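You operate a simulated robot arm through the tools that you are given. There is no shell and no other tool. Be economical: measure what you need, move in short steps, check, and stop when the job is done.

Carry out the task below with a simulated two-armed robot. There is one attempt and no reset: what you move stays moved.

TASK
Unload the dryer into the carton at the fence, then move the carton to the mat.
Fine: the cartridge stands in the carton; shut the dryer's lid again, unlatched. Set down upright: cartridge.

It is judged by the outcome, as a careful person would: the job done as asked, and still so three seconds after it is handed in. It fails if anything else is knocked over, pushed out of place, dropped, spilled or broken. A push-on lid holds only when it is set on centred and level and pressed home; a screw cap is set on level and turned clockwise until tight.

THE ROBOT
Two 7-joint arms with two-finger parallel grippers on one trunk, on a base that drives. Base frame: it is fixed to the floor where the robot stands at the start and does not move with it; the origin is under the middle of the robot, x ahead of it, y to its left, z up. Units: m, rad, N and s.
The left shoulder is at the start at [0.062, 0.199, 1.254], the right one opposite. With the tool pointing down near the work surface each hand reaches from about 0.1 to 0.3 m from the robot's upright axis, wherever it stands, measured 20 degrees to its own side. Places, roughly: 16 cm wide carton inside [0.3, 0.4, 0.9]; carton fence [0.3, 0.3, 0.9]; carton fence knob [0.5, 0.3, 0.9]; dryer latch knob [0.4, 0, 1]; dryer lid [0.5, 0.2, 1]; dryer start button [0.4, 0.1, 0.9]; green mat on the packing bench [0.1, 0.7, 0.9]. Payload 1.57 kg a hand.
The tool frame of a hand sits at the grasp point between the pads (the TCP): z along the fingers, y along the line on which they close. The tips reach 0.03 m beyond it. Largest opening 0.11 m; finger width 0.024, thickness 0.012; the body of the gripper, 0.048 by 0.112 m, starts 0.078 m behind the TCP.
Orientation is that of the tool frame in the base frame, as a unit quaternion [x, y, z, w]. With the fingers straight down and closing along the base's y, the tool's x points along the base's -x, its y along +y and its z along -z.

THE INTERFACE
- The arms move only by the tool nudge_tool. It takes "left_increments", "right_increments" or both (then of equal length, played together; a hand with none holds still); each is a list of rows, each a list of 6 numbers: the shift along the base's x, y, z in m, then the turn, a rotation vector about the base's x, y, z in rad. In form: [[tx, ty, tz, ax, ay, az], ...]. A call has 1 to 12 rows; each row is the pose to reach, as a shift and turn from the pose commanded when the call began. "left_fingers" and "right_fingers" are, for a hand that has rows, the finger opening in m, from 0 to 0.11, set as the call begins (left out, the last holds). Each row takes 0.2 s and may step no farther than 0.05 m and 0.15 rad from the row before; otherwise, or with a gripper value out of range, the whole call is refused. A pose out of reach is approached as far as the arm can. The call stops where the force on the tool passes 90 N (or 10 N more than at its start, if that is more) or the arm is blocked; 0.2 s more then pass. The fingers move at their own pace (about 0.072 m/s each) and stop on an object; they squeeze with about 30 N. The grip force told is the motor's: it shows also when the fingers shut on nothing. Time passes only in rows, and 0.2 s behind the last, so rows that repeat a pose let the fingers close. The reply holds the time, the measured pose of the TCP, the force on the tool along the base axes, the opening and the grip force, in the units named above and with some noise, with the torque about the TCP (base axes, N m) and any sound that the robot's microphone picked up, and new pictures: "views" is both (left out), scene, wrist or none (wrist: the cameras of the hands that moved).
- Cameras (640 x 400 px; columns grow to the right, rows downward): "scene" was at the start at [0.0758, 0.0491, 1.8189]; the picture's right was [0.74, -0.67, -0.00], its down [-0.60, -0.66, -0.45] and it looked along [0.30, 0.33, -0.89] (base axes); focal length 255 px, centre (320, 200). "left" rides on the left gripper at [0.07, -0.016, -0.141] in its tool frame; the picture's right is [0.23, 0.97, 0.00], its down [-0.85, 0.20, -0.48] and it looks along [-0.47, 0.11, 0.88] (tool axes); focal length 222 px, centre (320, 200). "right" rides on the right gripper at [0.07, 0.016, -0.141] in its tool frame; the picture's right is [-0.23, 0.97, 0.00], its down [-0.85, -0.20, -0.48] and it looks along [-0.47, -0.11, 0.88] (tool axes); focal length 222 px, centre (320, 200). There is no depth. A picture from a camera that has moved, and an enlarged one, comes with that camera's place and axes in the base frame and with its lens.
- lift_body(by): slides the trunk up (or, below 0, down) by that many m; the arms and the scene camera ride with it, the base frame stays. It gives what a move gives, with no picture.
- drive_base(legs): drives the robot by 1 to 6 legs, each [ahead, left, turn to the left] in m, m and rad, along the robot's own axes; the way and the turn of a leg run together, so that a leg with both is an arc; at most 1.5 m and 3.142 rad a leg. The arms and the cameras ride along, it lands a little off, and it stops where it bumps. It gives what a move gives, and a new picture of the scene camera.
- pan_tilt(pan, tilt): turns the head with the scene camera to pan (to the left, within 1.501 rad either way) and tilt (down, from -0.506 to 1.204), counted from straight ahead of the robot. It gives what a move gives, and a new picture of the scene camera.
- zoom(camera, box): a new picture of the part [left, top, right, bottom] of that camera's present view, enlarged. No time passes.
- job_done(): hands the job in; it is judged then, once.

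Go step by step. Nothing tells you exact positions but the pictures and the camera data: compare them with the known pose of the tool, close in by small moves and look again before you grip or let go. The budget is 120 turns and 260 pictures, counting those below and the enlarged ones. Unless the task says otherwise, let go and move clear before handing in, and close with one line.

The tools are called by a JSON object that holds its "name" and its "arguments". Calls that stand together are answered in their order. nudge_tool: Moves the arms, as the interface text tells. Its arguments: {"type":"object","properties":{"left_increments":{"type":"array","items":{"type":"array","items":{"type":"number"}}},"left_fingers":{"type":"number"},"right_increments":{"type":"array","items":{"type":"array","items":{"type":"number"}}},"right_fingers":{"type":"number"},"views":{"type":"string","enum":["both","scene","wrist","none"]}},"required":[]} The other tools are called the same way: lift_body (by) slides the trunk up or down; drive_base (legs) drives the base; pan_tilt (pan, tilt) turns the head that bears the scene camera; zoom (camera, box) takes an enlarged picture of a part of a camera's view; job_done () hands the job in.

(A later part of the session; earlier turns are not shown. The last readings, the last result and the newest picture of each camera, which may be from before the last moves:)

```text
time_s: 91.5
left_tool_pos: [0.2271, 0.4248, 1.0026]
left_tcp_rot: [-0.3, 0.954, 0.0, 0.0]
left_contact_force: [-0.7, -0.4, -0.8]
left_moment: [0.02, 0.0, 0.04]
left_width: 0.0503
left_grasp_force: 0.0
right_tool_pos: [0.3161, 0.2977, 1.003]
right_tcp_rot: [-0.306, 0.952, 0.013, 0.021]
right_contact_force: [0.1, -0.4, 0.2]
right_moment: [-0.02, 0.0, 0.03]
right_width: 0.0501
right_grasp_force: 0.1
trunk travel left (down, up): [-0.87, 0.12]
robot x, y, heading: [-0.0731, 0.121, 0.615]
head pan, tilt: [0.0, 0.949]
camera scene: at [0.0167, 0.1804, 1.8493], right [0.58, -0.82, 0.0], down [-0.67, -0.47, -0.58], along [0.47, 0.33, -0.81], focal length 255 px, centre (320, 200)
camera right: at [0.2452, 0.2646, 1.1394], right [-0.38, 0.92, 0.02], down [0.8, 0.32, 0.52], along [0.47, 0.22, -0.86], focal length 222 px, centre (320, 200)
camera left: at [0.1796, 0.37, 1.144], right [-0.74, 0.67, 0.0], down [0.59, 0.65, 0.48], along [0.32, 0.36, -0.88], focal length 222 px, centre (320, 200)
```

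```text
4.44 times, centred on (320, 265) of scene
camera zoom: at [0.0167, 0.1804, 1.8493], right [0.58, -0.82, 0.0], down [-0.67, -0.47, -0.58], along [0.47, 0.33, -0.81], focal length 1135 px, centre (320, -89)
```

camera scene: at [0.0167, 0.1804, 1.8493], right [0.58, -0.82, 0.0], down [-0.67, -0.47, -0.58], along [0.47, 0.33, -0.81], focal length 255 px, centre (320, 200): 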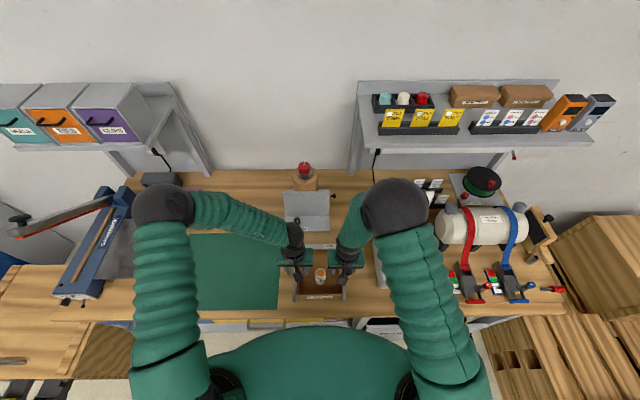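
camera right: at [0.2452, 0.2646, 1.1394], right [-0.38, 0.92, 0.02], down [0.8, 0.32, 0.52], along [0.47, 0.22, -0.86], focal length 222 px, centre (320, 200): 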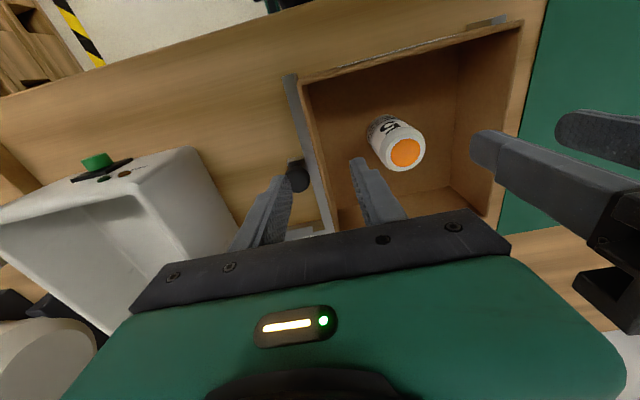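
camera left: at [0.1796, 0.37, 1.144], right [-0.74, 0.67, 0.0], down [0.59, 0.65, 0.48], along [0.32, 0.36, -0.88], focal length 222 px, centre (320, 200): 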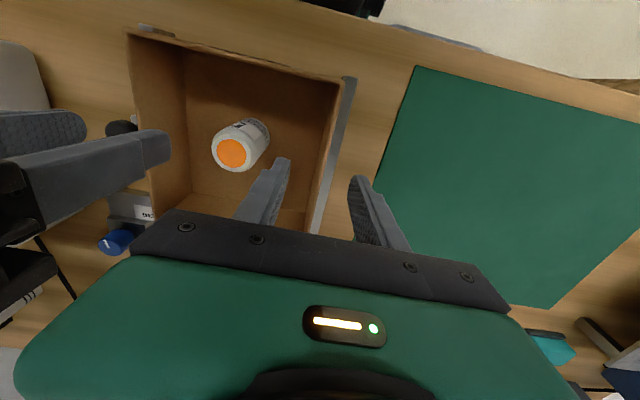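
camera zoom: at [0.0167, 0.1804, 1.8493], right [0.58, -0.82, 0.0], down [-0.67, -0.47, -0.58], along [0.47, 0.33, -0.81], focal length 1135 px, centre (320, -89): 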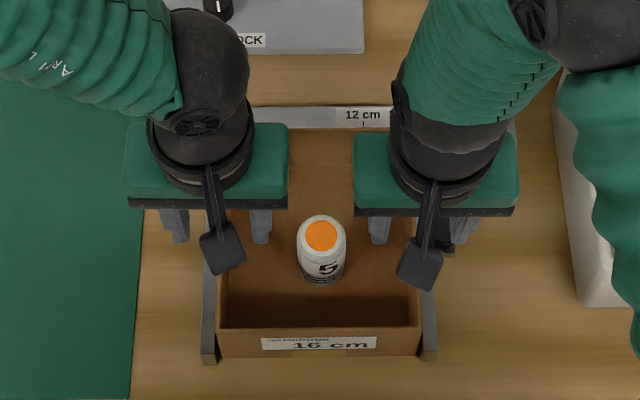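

The right outer finger would come down on the jaw's black knob (n≈0.438). I'll shift the right hand 4 cm back and the left 3.5 cm toward me to stay balanced, then lower.

{"name": "nudge_tool", "arguments": {"right_increments": [[0.0164, 0.0115, 0, 0, 0, 0], [0.0328, 0.023, 0, 0, 0, 0], [0.0328, 0.023, -0.015, 0, 0, 0]], "left_increments": [[-0.0144, -0.01, 0, 0, 0, 0], [-0.0287, -0.02, 0, 0, 0, 0], [-0.0287, -0.02, -0.015, 0, 0, 0]]}}

{"name": "zoom", "arguments": {"camera": "right", "box": [200, 40, 440, 240]}}

{"name": "zoom", "arguments": {"camera": "left", "box": [200, 40, 440, 240]}}

```text
time_s: 92.2
left_tool_pos: [0.1981, 0.407, 0.9894]
left_tcp_rot: [-0.302, 0.953, -0.001, 0.0]
left_contact_force: [0.1, -1.1, 0.4]
left_moment: [-0.04, 0.01, 0.02]
left_width: 0.0501
left_grasp_force: 0.0
right_tool_pos: [0.3479, 0.3213, 0.9859]
right_tcp_rot: [-0.306, 0.952, 0.012, 0.022]
right_contact_force: [0.3, 0.7, 0.2]
right_moment: [0.01, 0.02, -0.03]
right_width: 0.0502
right_grasp_force: 0.1
trunk travel left (down, up): [-0.87, 0.12]
robot x, y, heading: [-0.0759, 0.1195, 0.614]
head pan, tilt: [0.0, 0.949]
camera scene: at [0.0164, 0.182, 1.8493], right [0.58, -0.82, 0.0], down [-0.67, -0.47, -0.58], along [0.47, 0.33, -0.82], focal length 255 px, centre (320, 200)
camera right: at [0.2783, 0.2879, 1.1237], right [-0.38, 0.92, 0.02], down [0.8, 0.32, 0.52], along [0.47, 0.22, -0.86], focal length 222 px, centre (320, 200)
camera left: at [0.1518, 0.3525, 1.1298], right [-0.75, 0.67, 0.0], down [0.59, 0.66, 0.48], along [0.32, 0.36, -0.88], focal length 222 px, centre (320, 200)
```

scene: 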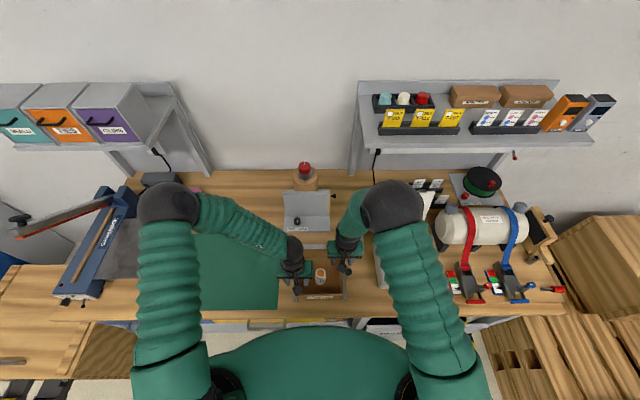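
right: 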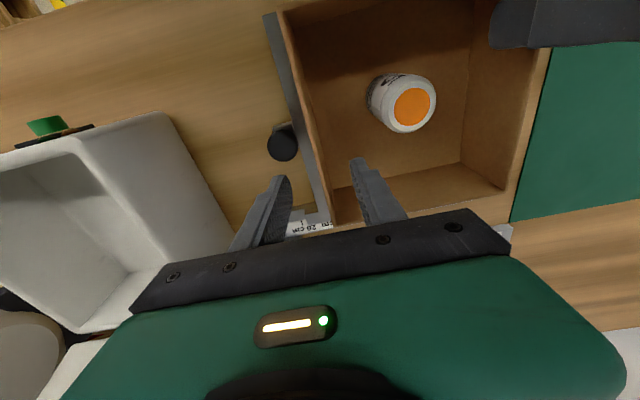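
left: 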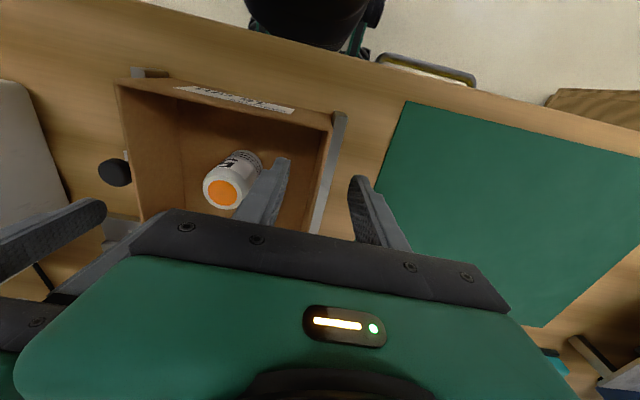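

```text
2.00 times, centred on (320, 140) of right
camera zoom: at [0.2783, 0.2879, 1.1237], right [-0.38, 0.92, 0.02], down [0.8, 0.32, 0.52], along [0.47, 0.22, -0.86], focal length 444 px, centre (320, 320)
```

zoom: 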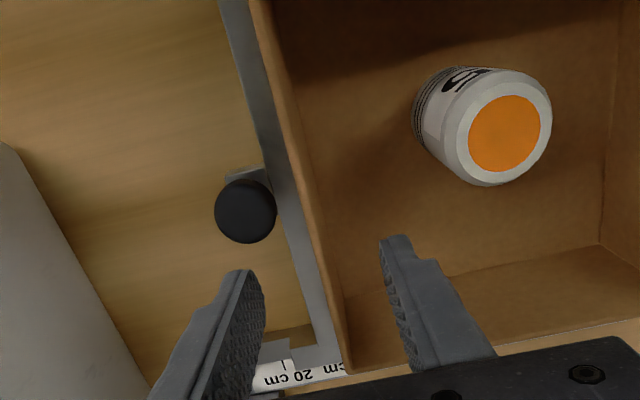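

```text
2.00 times, centred on (320, 140) of left
camera zoom: at [0.1518, 0.3525, 1.1298], right [-0.75, 0.67, 0.0], down [0.59, 0.66, 0.48], along [0.32, 0.36, -0.88], focal length 444 px, centre (320, 320)
```

zoom: 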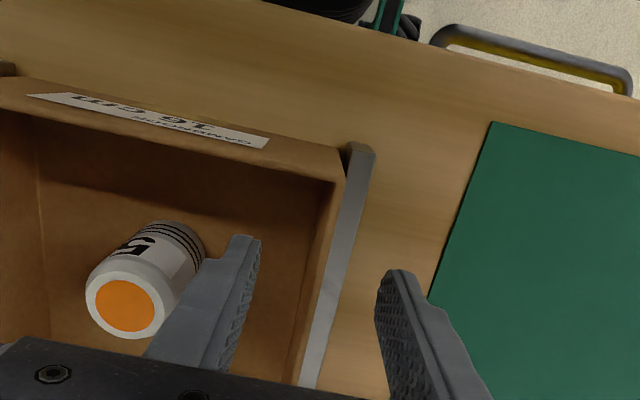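

Both walls lie between the fingers. Lowering 25 mm, watching forces.

{"name": "nudge_tool", "arguments": {"right_increments": [[0, 0, -0.008, 0, 0, 0], [0, 0, -0.016, 0, 0, 0], [0, 0, -0.025, 0, 0, 0]], "left_increments": [[0, 0, -0.008, 0, 0, 0], [0, 0, -0.016, 0, 0, 0], [0, 0, -0.028, 0, 0, 0]], "views": "wrist"}}

```text
time_s: 93.0
left_tool_pos: [0.1996, 0.4065, 0.9634]
left_tcp_rot: [-0.3, 0.954, 0.0, 0.0]
left_contact_force: [-0.5, -1.5, -0.5]
left_moment: [-0.02, 0.02, -0.02]
left_width: 0.0501
left_grasp_force: 0.0
right_tool_pos: [0.3481, 0.3207, 0.9627]
right_tcp_rot: [-0.306, 0.952, 0.013, 0.021]
right_contact_force: [-0.1, -0.3, -0.4]
right_moment: [0.01, -0.04, -0.01]
right_width: 0.0501
right_grasp_force: 0.1
trunk travel left (down, up): [-0.87, 0.12]
robot x, y, heading: [-0.073, 0.1193, 0.616]
head pan, tilt: [0.0, 0.949]
camera right: at [0.2777, 0.2869, 1.1005], right [-0.38, 0.92, 0.02], down [0.79, 0.32, 0.52], along [0.47, 0.22, -0.86], focal length 222 px, centre (320, 200)
camera left: at [0.1514, 0.3519, 1.1021], right [-0.75, 0.67, 0.0], down [0.59, 0.65, 0.48], along [0.32, 0.36, -0.88], focal length 222 px, centre (320, 200)
```

right: 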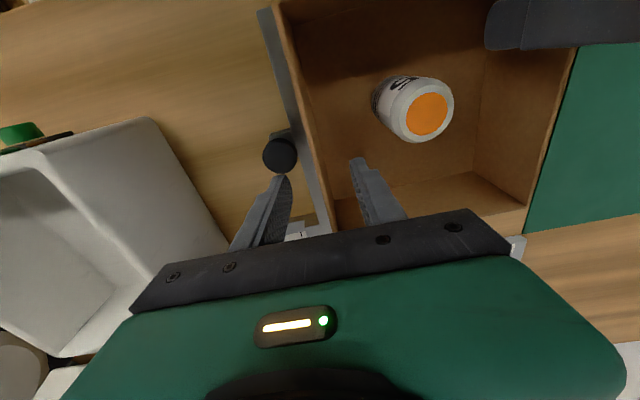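
left: 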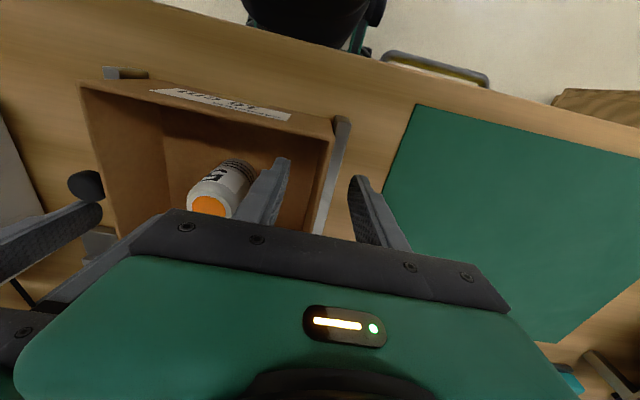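

No contact. A further 8 mm down, then close both hands on the walls.

{"name": "nudge_tool", "arguments": {"right_increments": [[0, 0, -0.008, 0, 0, 0]], "left_increments": [[0, 0, -0.008, 0, 0, 0]], "views": "none"}}

{"name": "nudge_tool", "arguments": {"right_increments": [[0, 0, 0, 0, 0, 0], [0, 0, 0, 0, 0, 0], [0, 0, 0, 0, 0, 0], [0, 0, 0, 0, 0, 0]], "left_increments": [[0, 0, 0, 0, 0, 0], [0, 0, 0, 0, 0, 0], [0, 0, 0, 0, 0, 0], [0, 0, 0, 0, 0, 0]], "left_fingers": 0.0, "right_fingers": 0.0, "views": "wrist"}}

```text
time_s: 93.5
left_tool_pos: [0.1981, 0.408, 0.9523]
left_tcp_rot: [-0.302, 0.953, 0.0, 0.0]
left_contact_force: [0.5, 0.7, 0.4]
left_moment: [0.03, 0.01, 0.04]
left_width: 0.0499
left_grasp_force: 0.1
right_tool_pos: [0.3488, 0.3194, 0.9549]
right_tcp_rot: [-0.306, 0.952, 0.012, 0.021]
right_contact_force: [-0.8, -0.4, -0.3]
right_moment: [0.0, 0.0, 0.0]
right_width: 0.0501
right_grasp_force: 0.0
trunk travel left (down, up): [-0.87, 0.12]
robot x, y, heading: [-0.071, 0.1205, 0.612]
head pan, tilt: [0.0, 0.949]
```

```text
time_s: 94.5
left_tool_pos: [0.1978, 0.4067, 0.9545]
left_tcp_rot: [-0.301, 0.954, -0.002, 0.0]
left_contact_force: [7.7, -4.9, 0.4]
left_moment: [0.08, 0.0, 0.24]
left_width: 0.0032
left_grasp_force: 24.8
right_tool_pos: [0.3466, 0.3195, 0.9562]
right_tcp_rot: [-0.306, 0.952, 0.013, 0.021]
right_contact_force: [-8.5, 3.4, -0.2]
right_moment: [-0.41, -0.12, -0.21]
right_width: 0.0034
right_grasp_force: 24.8
trunk travel left (down, up): [-0.87, 0.12]
robot x, y, heading: [-0.0729, 0.1175, 0.615]
head pan, tilt: [0.0, 0.949]
camera right: at [0.2762, 0.2867, 1.0933], right [-0.38, 0.92, 0.02], down [0.8, 0.32, 0.52], along [0.47, 0.21, -0.86], focal length 222 px, centre (320, 200)
camera left: at [0.1511, 0.3519, 1.0942], right [-0.74, 0.67, 0.0], down [0.58, 0.65, 0.48], along [0.32, 0.35, -0.88], focal length 222 px, centre (320, 200)
```

right: 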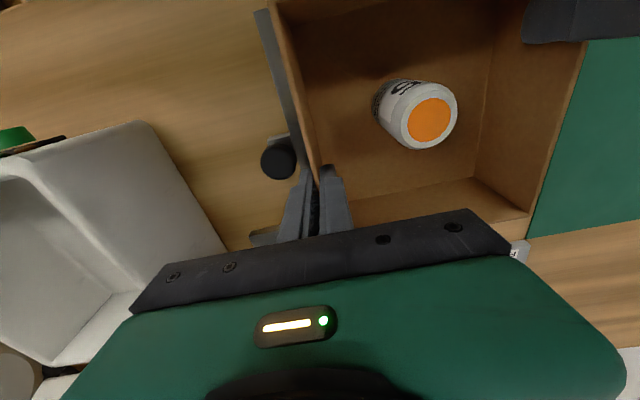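
left: 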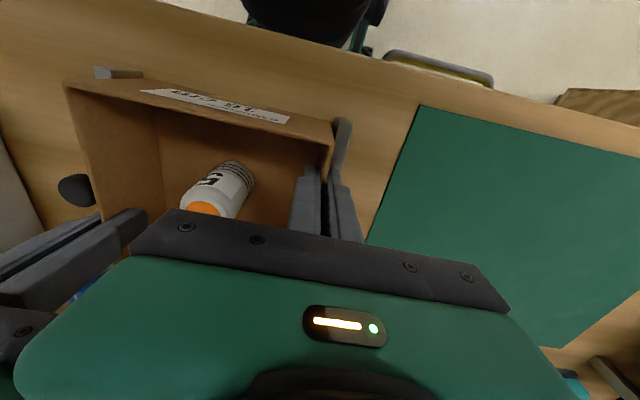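

Both walls are gripped (3.3 mm). Lifting slowly and evenly by 30 mm.

{"name": "nudge_tool", "arguments": {"right_increments": [[0, 0, 0.005, 0, 0, 0], [0, 0, 0.01, 0, 0, 0], [0, 0, 0.016, 0, 0, 0], [0, 0, 0.023, 0, 0, 0], [0, 0, 0.03, 0, 0, 0]], "left_increments": [[0, 0, 0.005, 0, 0, 0], [0, 0, 0.01, 0, 0, 0], [0, 0, 0.016, 0, 0, 0], [0, 0, 0.023, 0, 0, 0], [0, 0, 0.03, 0, 0, 0]], "views": "scene"}}

{"name": "zoom", "arguments": {"camera": "scene", "box": [260, 210, 380, 310]}}

```text
time_s: 95.7
left_tool_pos: [0.1995, 0.4065, 0.9827]
left_tcp_rot: [-0.301, 0.954, 0.0, 0.0]
left_contact_force: [8.9, -5.0, 2.9]
left_moment: [0.21, -0.6, 0.23]
left_width: 0.0036
left_grasp_force: 24.5
right_tool_pos: [0.3468, 0.3198, 0.9869]
right_tcp_rot: [-0.306, 0.952, 0.012, 0.02]
right_contact_force: [-8.7, 3.8, -4.9]
right_moment: [-0.54, 0.06, -0.13]
right_width: 0.0037
right_grasp_force: 24.4
trunk travel left (down, up): [-0.87, 0.12]
robot x, y, heading: [-0.0734, 0.1183, 0.611]
head pan, tilt: [0.0, 0.949]
camera scene: at [0.0149, 0.1812, 1.8493], right [0.58, -0.82, 0.0], down [-0.67, -0.47, -0.58], along [0.47, 0.33, -0.81], focal length 255 px, centre (320, 200)
```

scene: 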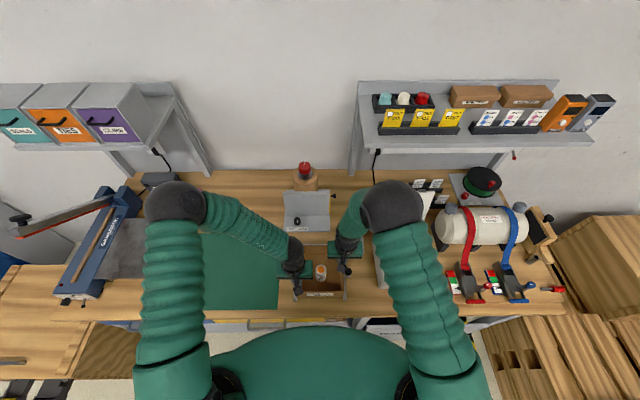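

```text
4.00 times, centred on (320, 260) of scene
camera zoom: at [0.0149, 0.1812, 1.8493], right [0.58, -0.82, 0.0], down [-0.67, -0.47, -0.58], along [0.47, 0.33, -0.81], focal length 1022 px, centre (320, -40)
```

zoom: 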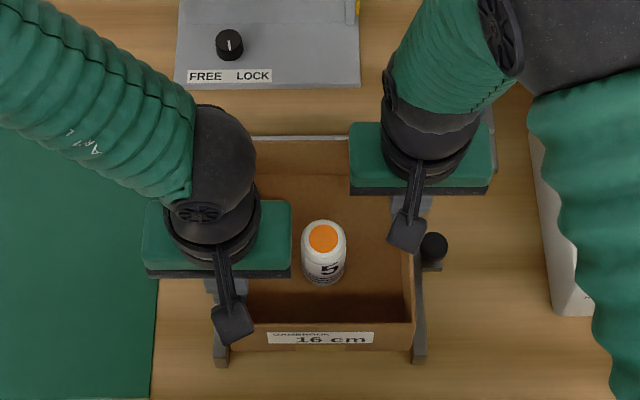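

The carton rises level with the cartridge standing. Lifting another 60 mm to clear the fence.

{"name": "nudge_tool", "arguments": {"right_increments": [[0, 0, 0.01, 0, 0, 0], [0, 0, 0.02, 0, 0, 0], [0, 0, 0.03, 0, 0, 0], [0, 0, 0.04, 0, 0, 0], [0, 0, 0.05, 0, 0, 0], [0, 0, 0.058, 0, 0, 0]], "left_increments": [[0, 0, 0.01, 0, 0, 0], [0, 0, 0.02, 0, 0, 0], [0, 0, 0.03, 0, 0, 0], [0, 0, 0.04, 0, 0, 0], [0, 0, 0.05, 0, 0, 0], [0, 0, 0.06, 0, 0, 0]], "views": "wrist"}}

{"name": "zoom", "arguments": {"camera": "scene", "box": [180, 200, 380, 325]}}

```text
time_s: 97.0
left_tool_pos: [0.1986, 0.4051, 1.0427]
left_tcp_rot: [-0.301, 0.954, 0.0, -0.001]
left_contact_force: [6.1, -3.6, -4.4]
left_moment: [0.39, 0.22, 0.23]
left_width: 0.0036
left_grasp_force: 25.2
right_tool_pos: [0.3466, 0.3196, 1.044]
right_tcp_rot: [-0.306, 0.952, 0.013, 0.022]
right_contact_force: [-7.9, 2.5, 1.0]
right_moment: [-0.23, 0.18, -0.12]
right_width: 0.0037
right_grasp_force: 24.9
trunk travel left (down, up): [-0.87, 0.12]
robot x, y, heading: [-0.0723, 0.1189, 0.611]
head pan, tilt: [0.0, 0.949]
camera right: at [0.2759, 0.2865, 1.1811], right [-0.38, 0.92, 0.02], down [0.79, 0.32, 0.52], along [0.47, 0.22, -0.86], focal length 222 px, centre (320, 200)
camera left: at [0.1513, 0.3514, 1.1832], right [-0.75, 0.67, 0.0], down [0.59, 0.66, 0.48], along [0.32, 0.36, -0.88], focal length 222 px, centre (320, 200)
```

right: 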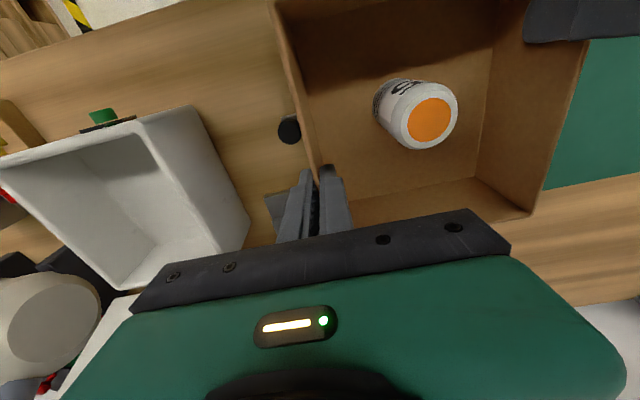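
left: 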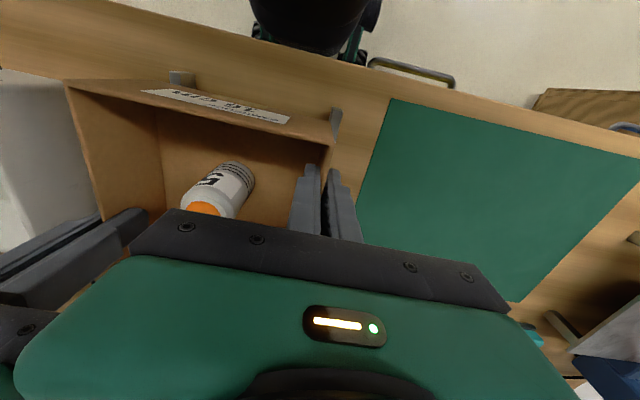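

```text
3.20 times, centred on (280, 262) of scene
camera zoom: at [0.0145, 0.1811, 1.8493], right [0.58, -0.82, 0.0], down [-0.67, -0.47, -0.58], along [0.47, 0.33, -0.81], focal length 817 px, centre (448, 0)
```

zoom: 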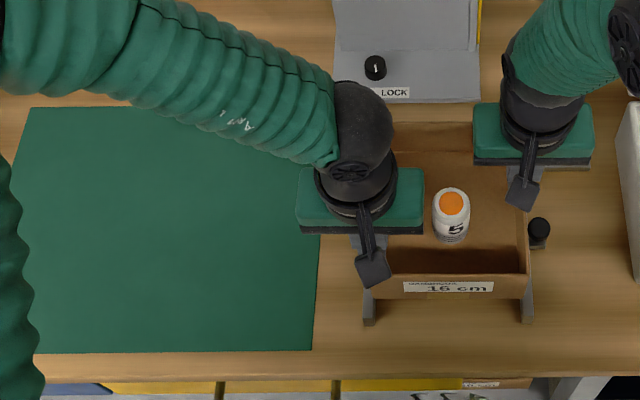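

The mat spans roughly n 0.32–0.62 and s 0.29–0.70 in my frame, just left of the carton. I'll drive left 0.33 m carrying the carton.

{"name": "drive_base", "arguments": {"legs": [[0, 0.33, 0]]}}

{"name": "nudge_tool", "arguments": {"right_increments": [[0, 0, 0, 0, 0, 0], [0, 0, 0, 0, 0, 0], [0, 0, 0, 0, 0, 0], [0, 0, 0, 0, 0, 0], [0, 0, 0, 0, 0, 0]], "left_increments": [[0, 0, 0, 0, 0, 0], [0, 0, 0, 0, 0, 0], [0, 0, 0, 0, 0, 0], [0, 0, 0, 0, 0, 0], [0, 0, 0, 0, 0, 0]]}}

{"name": "zoom", "arguments": {"camera": "scene", "box": [200, 180, 400, 320]}}

```text
time_s: 99.2
left_tool_pos: [0.0117, 0.668, 1.0439]
left_tcp_rot: [-0.304, 0.953, 0.005, -0.002]
left_contact_force: [2.1, -2.7, -5.6]
left_moment: [0.82, 0.02, 0.08]
left_width: 0.0034
left_grasp_force: 24.8
right_tool_pos: [0.1602, 0.5823, 1.0413]
right_tcp_rot: [-0.308, 0.951, 0.019, 0.019]
right_contact_force: [-2.2, 2.3, 2.9]
right_moment: [-0.37, 0.62, -0.25]
right_width: 0.0037
right_grasp_force: 24.7
trunk travel left (down, up): [-0.87, 0.12]
robot x, y, heading: [-0.2632, 0.3866, 0.618]
head pan, tilt: [0.0, 0.949]
camera scene: at [-0.1646, 0.4344, 1.8492], right [0.58, -0.81, -0.01], down [-0.67, -0.47, -0.58], along [0.47, 0.34, -0.81], focal length 255 px, centre (320, 200)
```

scene: 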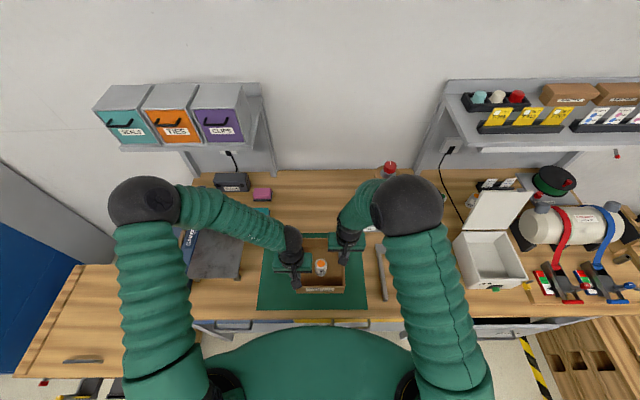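

```text
time_s: 100.5
left_tool_pos: [0.0003, 0.6816, 1.0423]
left_tcp_rot: [-0.304, 0.953, -0.002, 0.001]
left_contact_force: [1.4, 0.0, -4.7]
left_moment: [0.38, 0.46, 0.14]
left_width: 0.0037
left_grasp_force: 24.0
right_tool_pos: [0.1468, 0.5961, 1.045]
right_tcp_rot: [-0.309, 0.951, 0.011, 0.023]
right_contact_force: [-1.5, 0.6, 2.0]
right_moment: [-0.07, 0.06, -0.17]
right_width: 0.0037
right_grasp_force: 24.6
trunk travel left (down, up): [-0.87, 0.12]
robot x, y, heading: [-0.2667, 0.3912, 0.623]
head pan, tilt: [0.0, 0.949]
camera scene: at [-0.1824, 0.4592, 1.8493], right [0.58, -0.81, 0.0], down [-0.66, -0.48, -0.58], along [0.47, 0.33, -0.81], focal length 255 px, centre (320, 200)
camera right: at [0.0778, 0.5632, 1.1815], right [-0.39, 0.92, 0.02], down [0.79, 0.32, 0.52], along [0.47, 0.21, -0.85], focal length 222 px, centre (320, 200)
camera left: at [-0.0471, 0.6275, 1.1835], right [-0.75, 0.66, -0.01], down [0.58, 0.66, 0.48], along [0.32, 0.36, -0.88], focal length 222 px, centre (320, 200)
```

scene: 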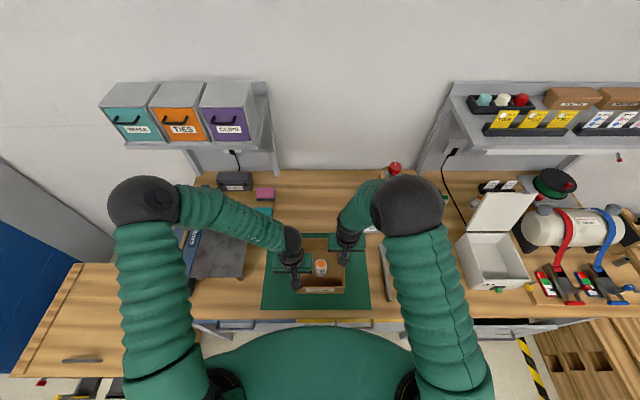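
right: 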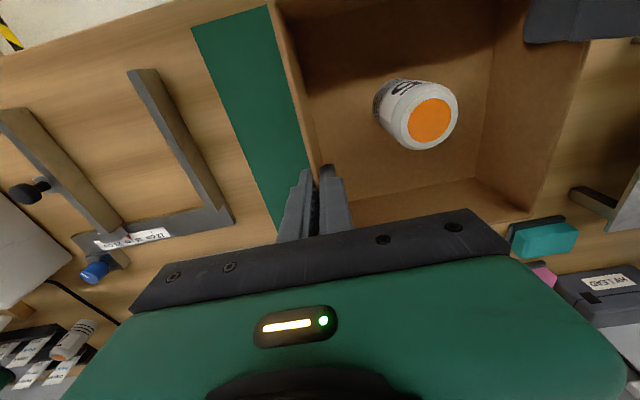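
left: 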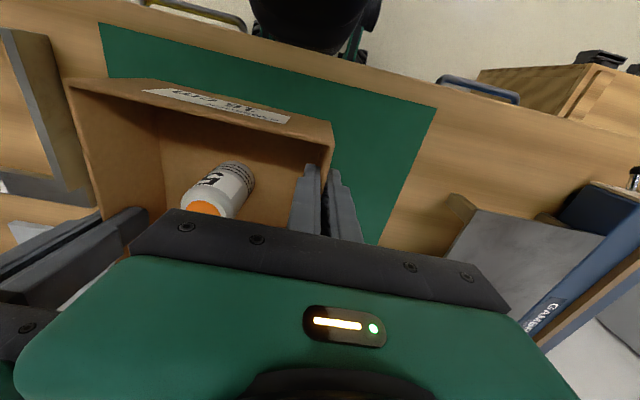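

```text
2.86 times, centred on (300, 250) of scene
camera zoom: at [-0.1824, 0.4592, 1.8493], right [0.58, -0.81, 0.0], down [-0.66, -0.48, -0.58], along [0.47, 0.33, -0.81], focal length 730 px, centre (377, 57)
```

zoom: 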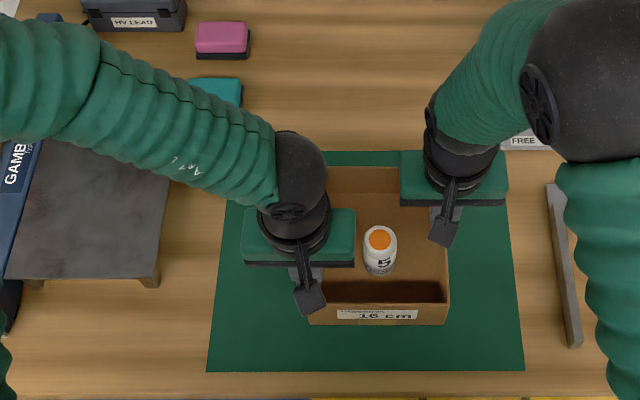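

The carton is well over the mat. I'll move it 2.5 cm forward for margin and lower it to just above the mat.

{"name": "nudge_tool", "arguments": {"right_increments": [[0.01, 0.007, -0.01, 0, 0, 0], [0.02, 0.014, -0.02, 0, 0, 0], [0.02, 0.014, -0.035, 0, 0, 0], [0.02, 0.014, -0.05, 0, 0, 0], [0.02, 0.014, -0.065, 0, 0, 0], [0.02, 0.014, -0.078, 0, 0, 0]], "left_increments": [[0.01, 0.007, -0.01, 0, 0, 0], [0.02, 0.014, -0.02, 0, 0, 0], [0.02, 0.014, -0.035, 0, 0, 0], [0.02, 0.014, -0.05, 0, 0, 0], [0.02, 0.014, -0.065, 0, 0, 0], [0.02, 0.014, -0.077, 0, 0, 0]], "views": "none"}}

{"name": "nudge_tool", "arguments": {"right_increments": [[0, 0, -0.003, 0, 0, 0], [0, 0, -0.006, 0, 0, 0]], "left_increments": [[0, 0, -0.003, 0, 0, 0], [0, 0, -0.006, 0, 0, 0]], "views": "none"}}

```text
time_s: 101.8
left_tool_pos: [0.0258, 0.6901, 0.9658]
left_tcp_rot: [-0.303, 0.953, 0.0, 0.001]
left_contact_force: [3.7, -2.0, -2.4]
left_moment: [0.41, 0.14, 0.19]
left_width: 0.0036
left_grasp_force: 24.5
right_tool_pos: [0.1745, 0.6044, 0.9677]
right_tcp_rot: [-0.308, 0.951, 0.014, 0.021]
right_contact_force: [-2.3, 2.1, -0.6]
right_moment: [-0.32, 0.06, -0.21]
right_width: 0.0035
right_grasp_force: 24.5
trunk travel left (down, up): [-0.87, 0.12]
robot x, y, heading: [-0.2617, 0.3902, 0.621]
head pan, tilt: [0.0, 0.949]
```

```text
time_s: 102.5
left_tool_pos: [0.0227, 0.6929, 0.9609]
left_tcp_rot: [-0.304, 0.953, -0.001, 0.0]
left_contact_force: [2.5, -1.7, -5.3]
left_moment: [0.66, 0.08, 0.16]
left_width: 0.0035
left_grasp_force: 24.3
right_tool_pos: [0.1726, 0.6064, 0.9612]
right_tcp_rot: [-0.307, 0.951, 0.011, 0.022]
right_contact_force: [-2.8, 2.2, 2.7]
right_moment: [-0.34, 0.47, -0.22]
right_width: 0.0035
right_grasp_force: 24.2
trunk travel left (down, up): [-0.87, 0.12]
robot x, y, heading: [-0.2632, 0.3894, 0.617]
head pan, tilt: [0.0, 0.949]
```

Not touching yet. Lowering a few more millimetres.

{"name": "nudge_tool", "arguments": {"right_increments": [[0, 0, -0.003, 0, 0, 0], [0, 0, -0.005, 0, 0, 0]], "left_increments": [[0, 0, -0.003, 0, 0, 0], [0, 0, -0.005, 0, 0, 0]], "views": "none"}}

{"name": "nudge_tool", "arguments": {"right_increments": [[0, 0, -0.002, 0, 0, 0], [0, 0, -0.003, 0, 0, 0]], "left_increments": [[0, 0, -0.002, 0, 0, 0], [0, 0, -0.003, 0, 0, 0]], "views": "wrist"}}

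```text
time_s: 103.0
left_tool_pos: [0.0228, 0.6912, 0.9571]
left_tcp_rot: [-0.304, 0.953, -0.001, 0.001]
left_contact_force: [3.8, -0.6, -2.4]
left_moment: [-0.12, 0.76, 0.3]
left_width: 0.0038
left_grasp_force: 24.4
right_tool_pos: [0.1715, 0.6046, 0.9579]
right_tcp_rot: [-0.308, 0.951, 0.013, 0.023]
right_contact_force: [-2.7, -0.7, 17.2]
right_moment: [-0.41, 0.15, -0.09]
right_width: 0.0034
right_grasp_force: 24.8
trunk travel left (down, up): [-0.87, 0.12]
robot x, y, heading: [-0.264, 0.3886, 0.625]
head pan, tilt: [0.0, 0.949]
```

```text
time_s: 103.7
left_tool_pos: [0.023, 0.6909, 0.9552]
left_tcp_rot: [-0.304, 0.953, 0.0, 0.003]
left_contact_force: [-0.2, -0.8, 19.2]
left_moment: [0.25, 0.1, 0.35]
left_width: 0.0036
left_grasp_force: 24.5
right_tool_pos: [0.1704, 0.6047, 0.955]
right_tcp_rot: [-0.308, 0.951, 0.013, 0.025]
right_contact_force: [4.2, 3.4, 18.3]
right_moment: [-0.5, -0.63, -0.07]
right_width: 0.0043
right_grasp_force: 24.4
trunk travel left (down, up): [-0.87, 0.12]
robot x, y, heading: [-0.268, 0.3873, 0.617]
head pan, tilt: [0.0, 0.949]
camera right: at [0.0997, 0.5714, 1.0924], right [-0.39, 0.92, 0.02], down [0.79, 0.32, 0.52], along [0.47, 0.22, -0.85], focal length 222 px, centre (320, 200)
camera left: at [-0.0251, 0.6358, 1.0951], right [-0.75, 0.66, 0.0], down [0.58, 0.66, 0.48], along [0.32, 0.36, -0.88], focal length 222 px, centre (320, 200)
```

right: 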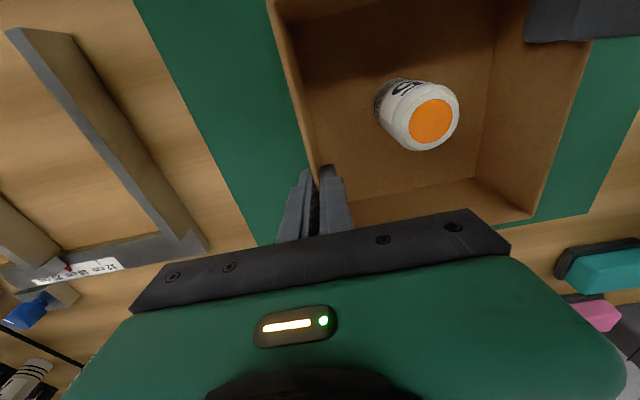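
left: 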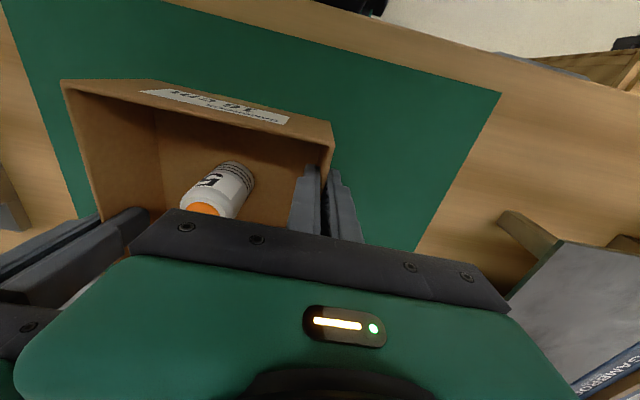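

The carton is down on the mat (about 18 N at both hands). Easing, releasing both hands, then rising straight up.

{"name": "nudge_tool", "arguments": {"right_increments": [[0, 0, 0.003, 0, 0, 0], [0, 0, 0.003, 0, 0, 0], [0, 0, 0.003, 0, 0, 0]], "left_increments": [[0, 0, 0.003, 0, 0, 0], [0, 0, 0.003, 0, 0, 0], [0, 0, 0.003, 0, 0, 0]], "left_fingers": 0.05, "right_fingers": 0.05, "views": "none"}}

{"name": "nudge_tool", "arguments": {"right_increments": [[0, 0, 0.03, 0, 0, 0], [0, 0, 0.06, 0, 0, 0], [0, 0, 0.1, 0, 0, 0], [0, 0, 0.14, 0, 0, 0], [0, 0, 0.18, 0, 0, 0]], "left_increments": [[0, 0, 0.03, 0, 0, 0], [0, 0, 0.06, 0, 0, 0], [0, 0, 0.1, 0, 0, 0], [0, 0, 0.14, 0, 0, 0], [0, 0, 0.18, 0, 0, 0]], "views": "scene"}}

{"name": "zoom", "arguments": {"camera": "scene", "box": [220, 180, 420, 320]}}

```text
time_s: 104.5
left_tool_pos: [0.0229, 0.6913, 0.9567]
left_tcp_rot: [-0.304, 0.953, 0.0, 0.001]
left_contact_force: [-0.3, -0.3, -0.3]
left_moment: [0.02, -0.03, 0.01]
left_width: 0.05
left_grasp_force: 0.0
right_tool_pos: [0.1703, 0.6046, 0.9556]
right_tcp_rot: [-0.309, 0.951, 0.012, 0.022]
right_contact_force: [-0.1, -1.0, 0.7]
right_moment: [0.0, 0.03, 0.02]
right_width: 0.0501
right_grasp_force: 0.0
trunk travel left (down, up): [-0.87, 0.12]
robot x, y, heading: [-0.2622, 0.3868, 0.618]
head pan, tilt: [0.0, 0.949]
```

```text
time_s: 105.7
left_tool_pos: [0.0232, 0.691, 1.1379]
left_tcp_rot: [-0.303, 0.953, -0.001, 0.002]
left_contact_force: [0.5, 0.5, -0.1]
left_moment: [0.05, -0.01, -0.03]
left_width: 0.0502
left_grasp_force: 0.0
right_tool_pos: [0.1737, 0.606, 1.1379]
right_tcp_rot: [-0.308, 0.951, 0.012, 0.023]
right_contact_force: [0.6, -0.1, 0.0]
right_moment: [0.01, 0.01, 0.0]
right_width: 0.0501
right_grasp_force: 0.1
trunk travel left (down, up): [-0.87, 0.12]
robot x, y, heading: [-0.2641, 0.3924, 0.619]
head pan, tilt: [0.0, 0.949]
camera scene: at [-0.1814, 0.4501, 1.8495], right [0.58, -0.81, 0.0], down [-0.66, -0.47, -0.58], along [0.47, 0.34, -0.81], focal length 255 px, centre (320, 200)
```

scene: 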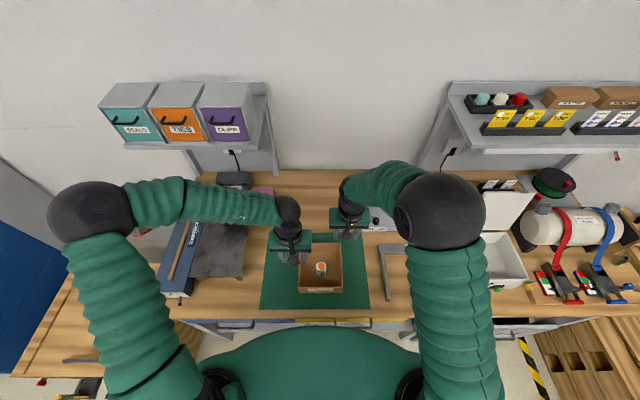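

```text
2.86 times, centred on (320, 250) of scene
camera zoom: at [-0.1814, 0.4501, 1.8495], right [0.58, -0.81, 0.0], down [-0.66, -0.47, -0.58], along [0.47, 0.34, -0.81], focal length 730 px, centre (320, 57)
```

zoom: 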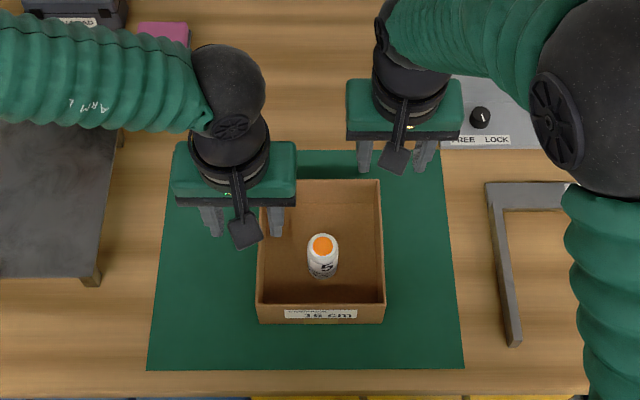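

The carton stands on the mat with the cartridge upright. Now to shut the dryer lid: I'll back off and drive right to the dryer.

{"name": "drive_base", "arguments": {"legs": [[-0.11, 0, 0], [0, -0.45, 0]]}}

{"name": "nudge_tool", "arguments": {"right_increments": [[0.02, -0.029, 0.01, 0, 0, 0], [0.042, -0.06, 0.02, 0, 0, 0], [0.064, -0.092, 0.03, 0, 0, 0], [0.086, -0.124, 0.04, 0, 0, 0], [0.108, -0.156, 0.05, 0, 0, 0], [0.13, -0.188, 0.06, 0, 0, 0], [0.14, -0.205, 0.06, 0, 0, 0], [0.14, -0.205, 0.06, 0, 0, 0], [0.14, -0.205, 0.06, 0, 0, 0], [0.14, -0.205, 0.06, 0, 0, 0], [0.14, -0.205, 0.06, 0, 0, 0]], "left_increments": [[-0.003, 0.004, 0.006, 0.08, -0.114, 0], [-0.006, 0.008, 0.012, 0.16, -0.228, 0], [-0.009, 0.012, 0.018, 0.24, -0.342, 0], [-0.012, 0.016, 0.024, 0.32, -0.456, 0], [-0.015, 0.02, 0.03, 0.4, -0.57, 0], [-0.018, 0.024, 0.036, 0.48, -0.684, 0], [-0.02, 0.028, 0.042, 0.56, -0.798, 0], [-0.02, 0.028, 0.048, 0.64, -0.912, 0], [-0.02, 0.028, 0.05, 0.72, -1.026, 0], [-0.02, 0.028, 0.05, 0.8, -1.14, 0], [-0.02, 0.028, 0.05, 0.88, -1.255, 0]], "left_fingers": 0.11}}

```text
time_s: 109.2
left_tool_pos: [0.1961, 0.2631, 1.1358]
left_tcp_rot: [-0.302, 0.953, -0.002, 0.001]
left_contact_force: [-0.4, 0.2, 0.2]
left_moment: [0.03, -0.02, 0.0]
left_width: 0.05
left_grasp_force: 0.1
right_tool_pos: [0.3482, 0.1769, 1.1373]
right_tcp_rot: [-0.307, 0.952, 0.011, 0.023]
right_contact_force: [0.0, 0.0, -0.3]
right_moment: [0.0, -0.01, -0.03]
right_width: 0.05
right_grasp_force: 0.0
trunk travel left (down, up): [-0.87, 0.12]
robot x, y, heading: [-0.0878, -0.041, 0.622]
head pan, tilt: [0.0, 0.949]
camera scene: at [-0.0066, 0.0247, 1.8494], right [0.58, -0.82, 0.0], down [-0.66, -0.47, -0.58], along [0.47, 0.33, -0.81], focal length 255 px, centre (320, 200)
```

scene: 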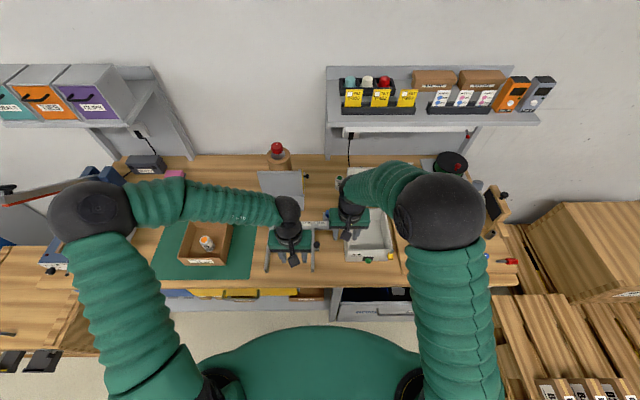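

```text
time_s: 111.8
left_tool_pos: [0.1739, 0.3383, 1.1835]
left_tcp_rot: [-0.28, 0.649, 0.26, 0.658]
left_contact_force: [0.2, 0.7, 0.3]
left_moment: [0.01, -0.02, -0.02]
left_width: 0.1102
left_grasp_force: 0.1
left hand out of reach, approached as far as the arm can: row 4, 5, 6, 7, 8, 9, 10, 11
right_tool_pos: [0.493, -0.0331, 1.1985]
right_tcp_rot: [-0.305, 0.952, 0.013, 0.022]
right_contact_force: [-0.2, -1.1, 0.4]
right_moment: [-0.02, -0.01, -0.05]
right_width: 0.0499
right_grasp_force: 0.1
trunk travel left (down, up): [-0.87, 0.12]
robot x, y, heading: [-0.0895, -0.0414, 0.618]
head pan, tilt: [0.0, 0.949]
stopped in row 11 (left hand): the arm was blocked; the commanded pose is now the measured one
camera scene: at [0.0015, 0.015, 1.8508], right [0.58, -0.82, 0.0], down [-0.67, -0.47, -0.58], along [0.47, 0.34, -0.81], focal length 255 px, centre (320, 200)
camera right: at [0.4215, -0.0666, 1.3355], right [-0.38, 0.92, 0.02], down [0.79, 0.32, 0.52], along [0.47, 0.22, -0.85], focal length 222 px, centre (320, 200)
camera left: at [0.0883, 0.2243, 1.1125], right [-0.68, 0.68, -0.26], down [-0.5, -0.18, 0.85], along [0.53, 0.71, 0.46], focal length 222 px, centre (320, 200)
```

scene: 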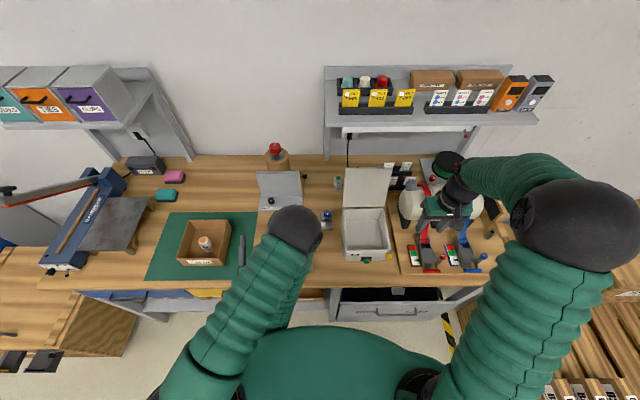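
right: 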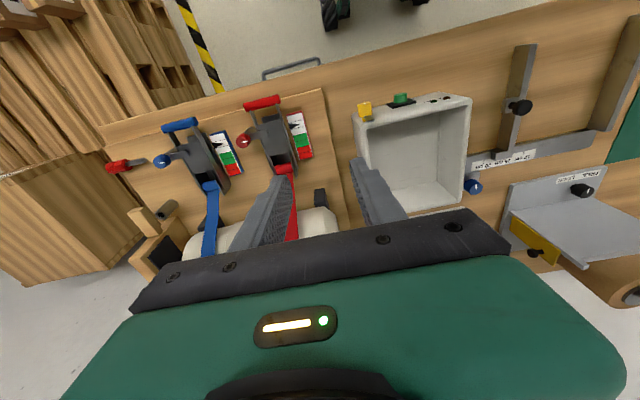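
left: 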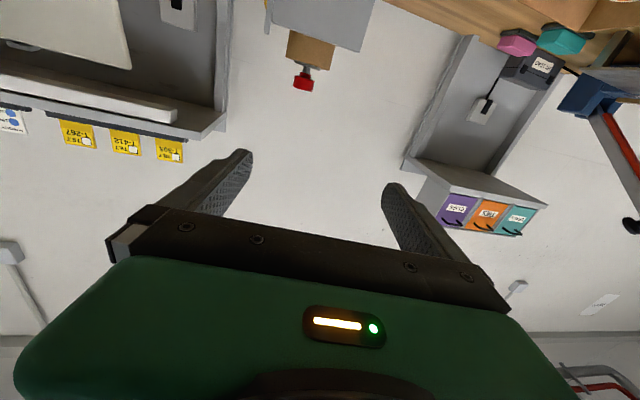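

The left hand now points forward. I'll move it to a standoff left of the lid's open edge, turned to the right, ready to straddle the lid's left edge with open fingers.

{"name": "nudge_tool", "arguments": {"left_increments": [[0.035, 0.01, 0, 0, 0, -0.1], [0.07, 0.015, -0.01, 0, 0, -0.24], [0.1, 0.015, -0.02, 0, 0, -0.38], [0.13, 0.01, -0.03, 0, 0, -0.52], [0.16, 0.0, -0.04, 0, 0, -0.66], [0.19, -0.01, -0.05, 0, 0, -0.8], [0.22, -0.02, -0.06, 0, 0, -0.94], [0.24, -0.025, -0.07, 0, 0, -1.08], [0.2515, -0.0278, -0.08, 0, 0, -1.12]]}}

{"name": "zoom", "arguments": {"camera": "scene", "box": [250, 150, 430, 280]}}

```text
time_s: 113.8
left_tool_pos: [0.4253, 0.3086, 1.0995]
left_tcp_rot: [0.112, 0.7, -0.132, 0.693]
left_contact_force: [-0.5, -0.2, 0.0]
left_moment: [0.01, 0.0, 0.01]
left_width: 0.1097
left_grasp_force: 0.1
right_tool_pos: [0.4908, -0.0324, 1.1971]
right_tcp_rot: [-0.306, 0.952, 0.013, 0.023]
right_contact_force: [0.1, -1.5, -0.4]
right_moment: [0.0, 0.0, 0.04]
right_width: 0.0499
right_grasp_force: 0.1
trunk travel left (down, up): [-0.87, 0.12]
robot x, y, heading: [-0.0954, -0.0442, 0.617]
head pan, tilt: [0.0, 0.949]
camera scene: at [-0.0016, 0.0212, 1.8493], right [0.58, -0.82, 0.0], down [-0.66, -0.47, -0.58], along [0.47, 0.34, -0.81], focal length 255 px, centre (320, 200)
camera left: at [0.2856, 0.338, 1.0287], right [0.33, 0.91, -0.26], down [-0.37, 0.37, 0.85], along [0.87, -0.18, 0.46], focal length 222 px, centre (320, 200)
```

scene: 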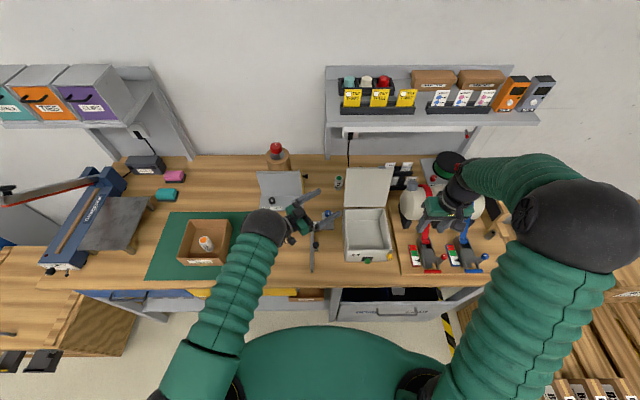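
left: 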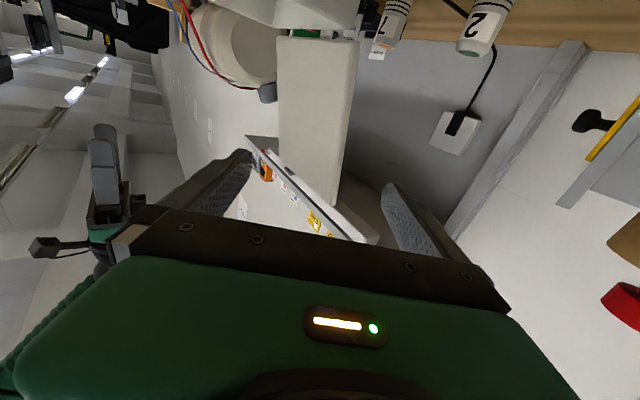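

```text
3.08 times, centred on (340, 215) of scene
camera zoom: at [-0.0016, 0.0212, 1.8493], right [0.58, -0.82, 0.0], down [-0.66, -0.47, -0.58], along [0.47, 0.34, -0.81], focal length 786 px, centre (258, 154)
```

zoom: 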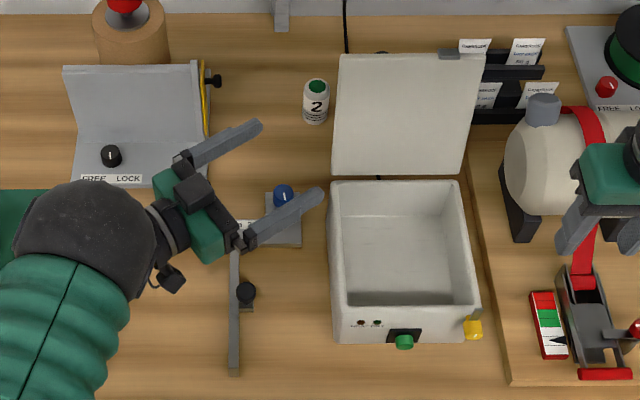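

The lid's left edge sits nicely between the open left fingers. I'll advance to straddle it.

{"name": "nudge_tool", "arguments": {"left_increments": [[0.037, -0.01, 0, 0, 0, 0], [0.074, -0.021, 0, 0, 0, 0], [0.11, -0.032, 0, 0, 0, 0], [0.1459, -0.0426, 0, 0, 0, 0]]}}

{"name": "zoom", "arguments": {"camera": "scene", "box": [290, 140, 430, 280]}}

```text
time_s: 114.8
left_tool_pos: [0.5705, 0.2646, 1.0975]
left_tcp_rot: [0.111, 0.7, -0.13, 0.693]
left_contact_force: [-0.6, 0.0, 0.4]
left_moment: [-0.01, 0.02, 0.01]
left_width: 0.1097
left_grasp_force: 0.0
right_tool_pos: [0.492, -0.0328, 1.1962]
right_tcp_rot: [-0.307, 0.951, 0.014, 0.023]
right_contact_force: [-0.3, -0.3, -0.1]
right_moment: [0.01, 0.01, 0.01]
right_width: 0.0499
right_grasp_force: 0.0
trunk travel left (down, up): [-0.87, 0.12]
robot x, y, heading: [-0.0878, -0.0462, 0.62]
head pan, tilt: [0.0, 0.949]
camera scene: at [0.0005, 0.0184, 1.8493], right [0.58, -0.82, 0.0], down [-0.66, -0.47, -0.58], along [0.47, 0.34, -0.81], focal length 255 px, centre (320, 200)
camera left: at [0.4311, 0.2941, 1.0289], right [0.32, 0.91, -0.25], down [-0.37, 0.37, 0.85], along [0.87, -0.18, 0.46], focal length 222 px, centre (320, 200)
```

scene: 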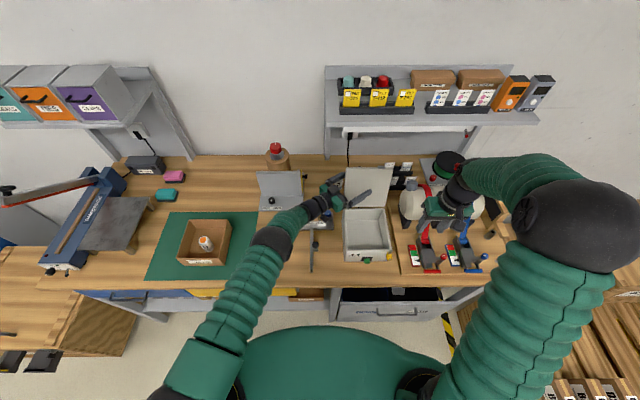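
left: 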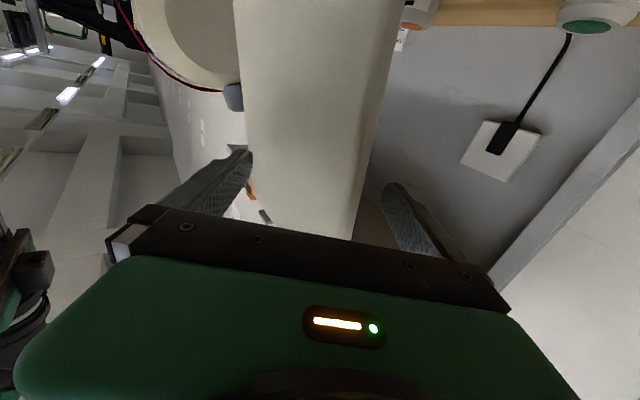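

```text
2.86 times, centred on (360, 210) of scene
camera zoom: at [0.0005, 0.0184, 1.8493], right [0.58, -0.82, 0.0], down [-0.66, -0.47, -0.58], along [0.47, 0.34, -0.81], focal length 730 px, centre (206, 171)
```

zoom: 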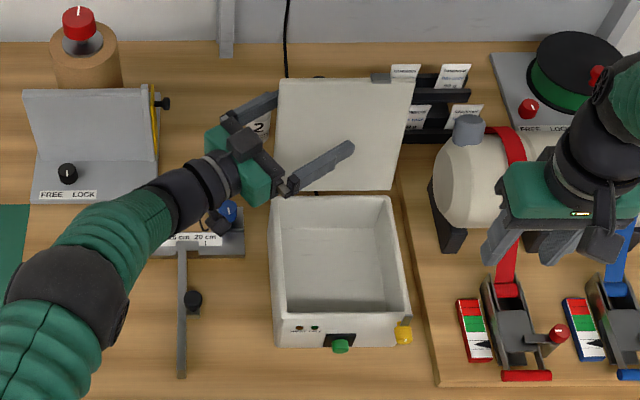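

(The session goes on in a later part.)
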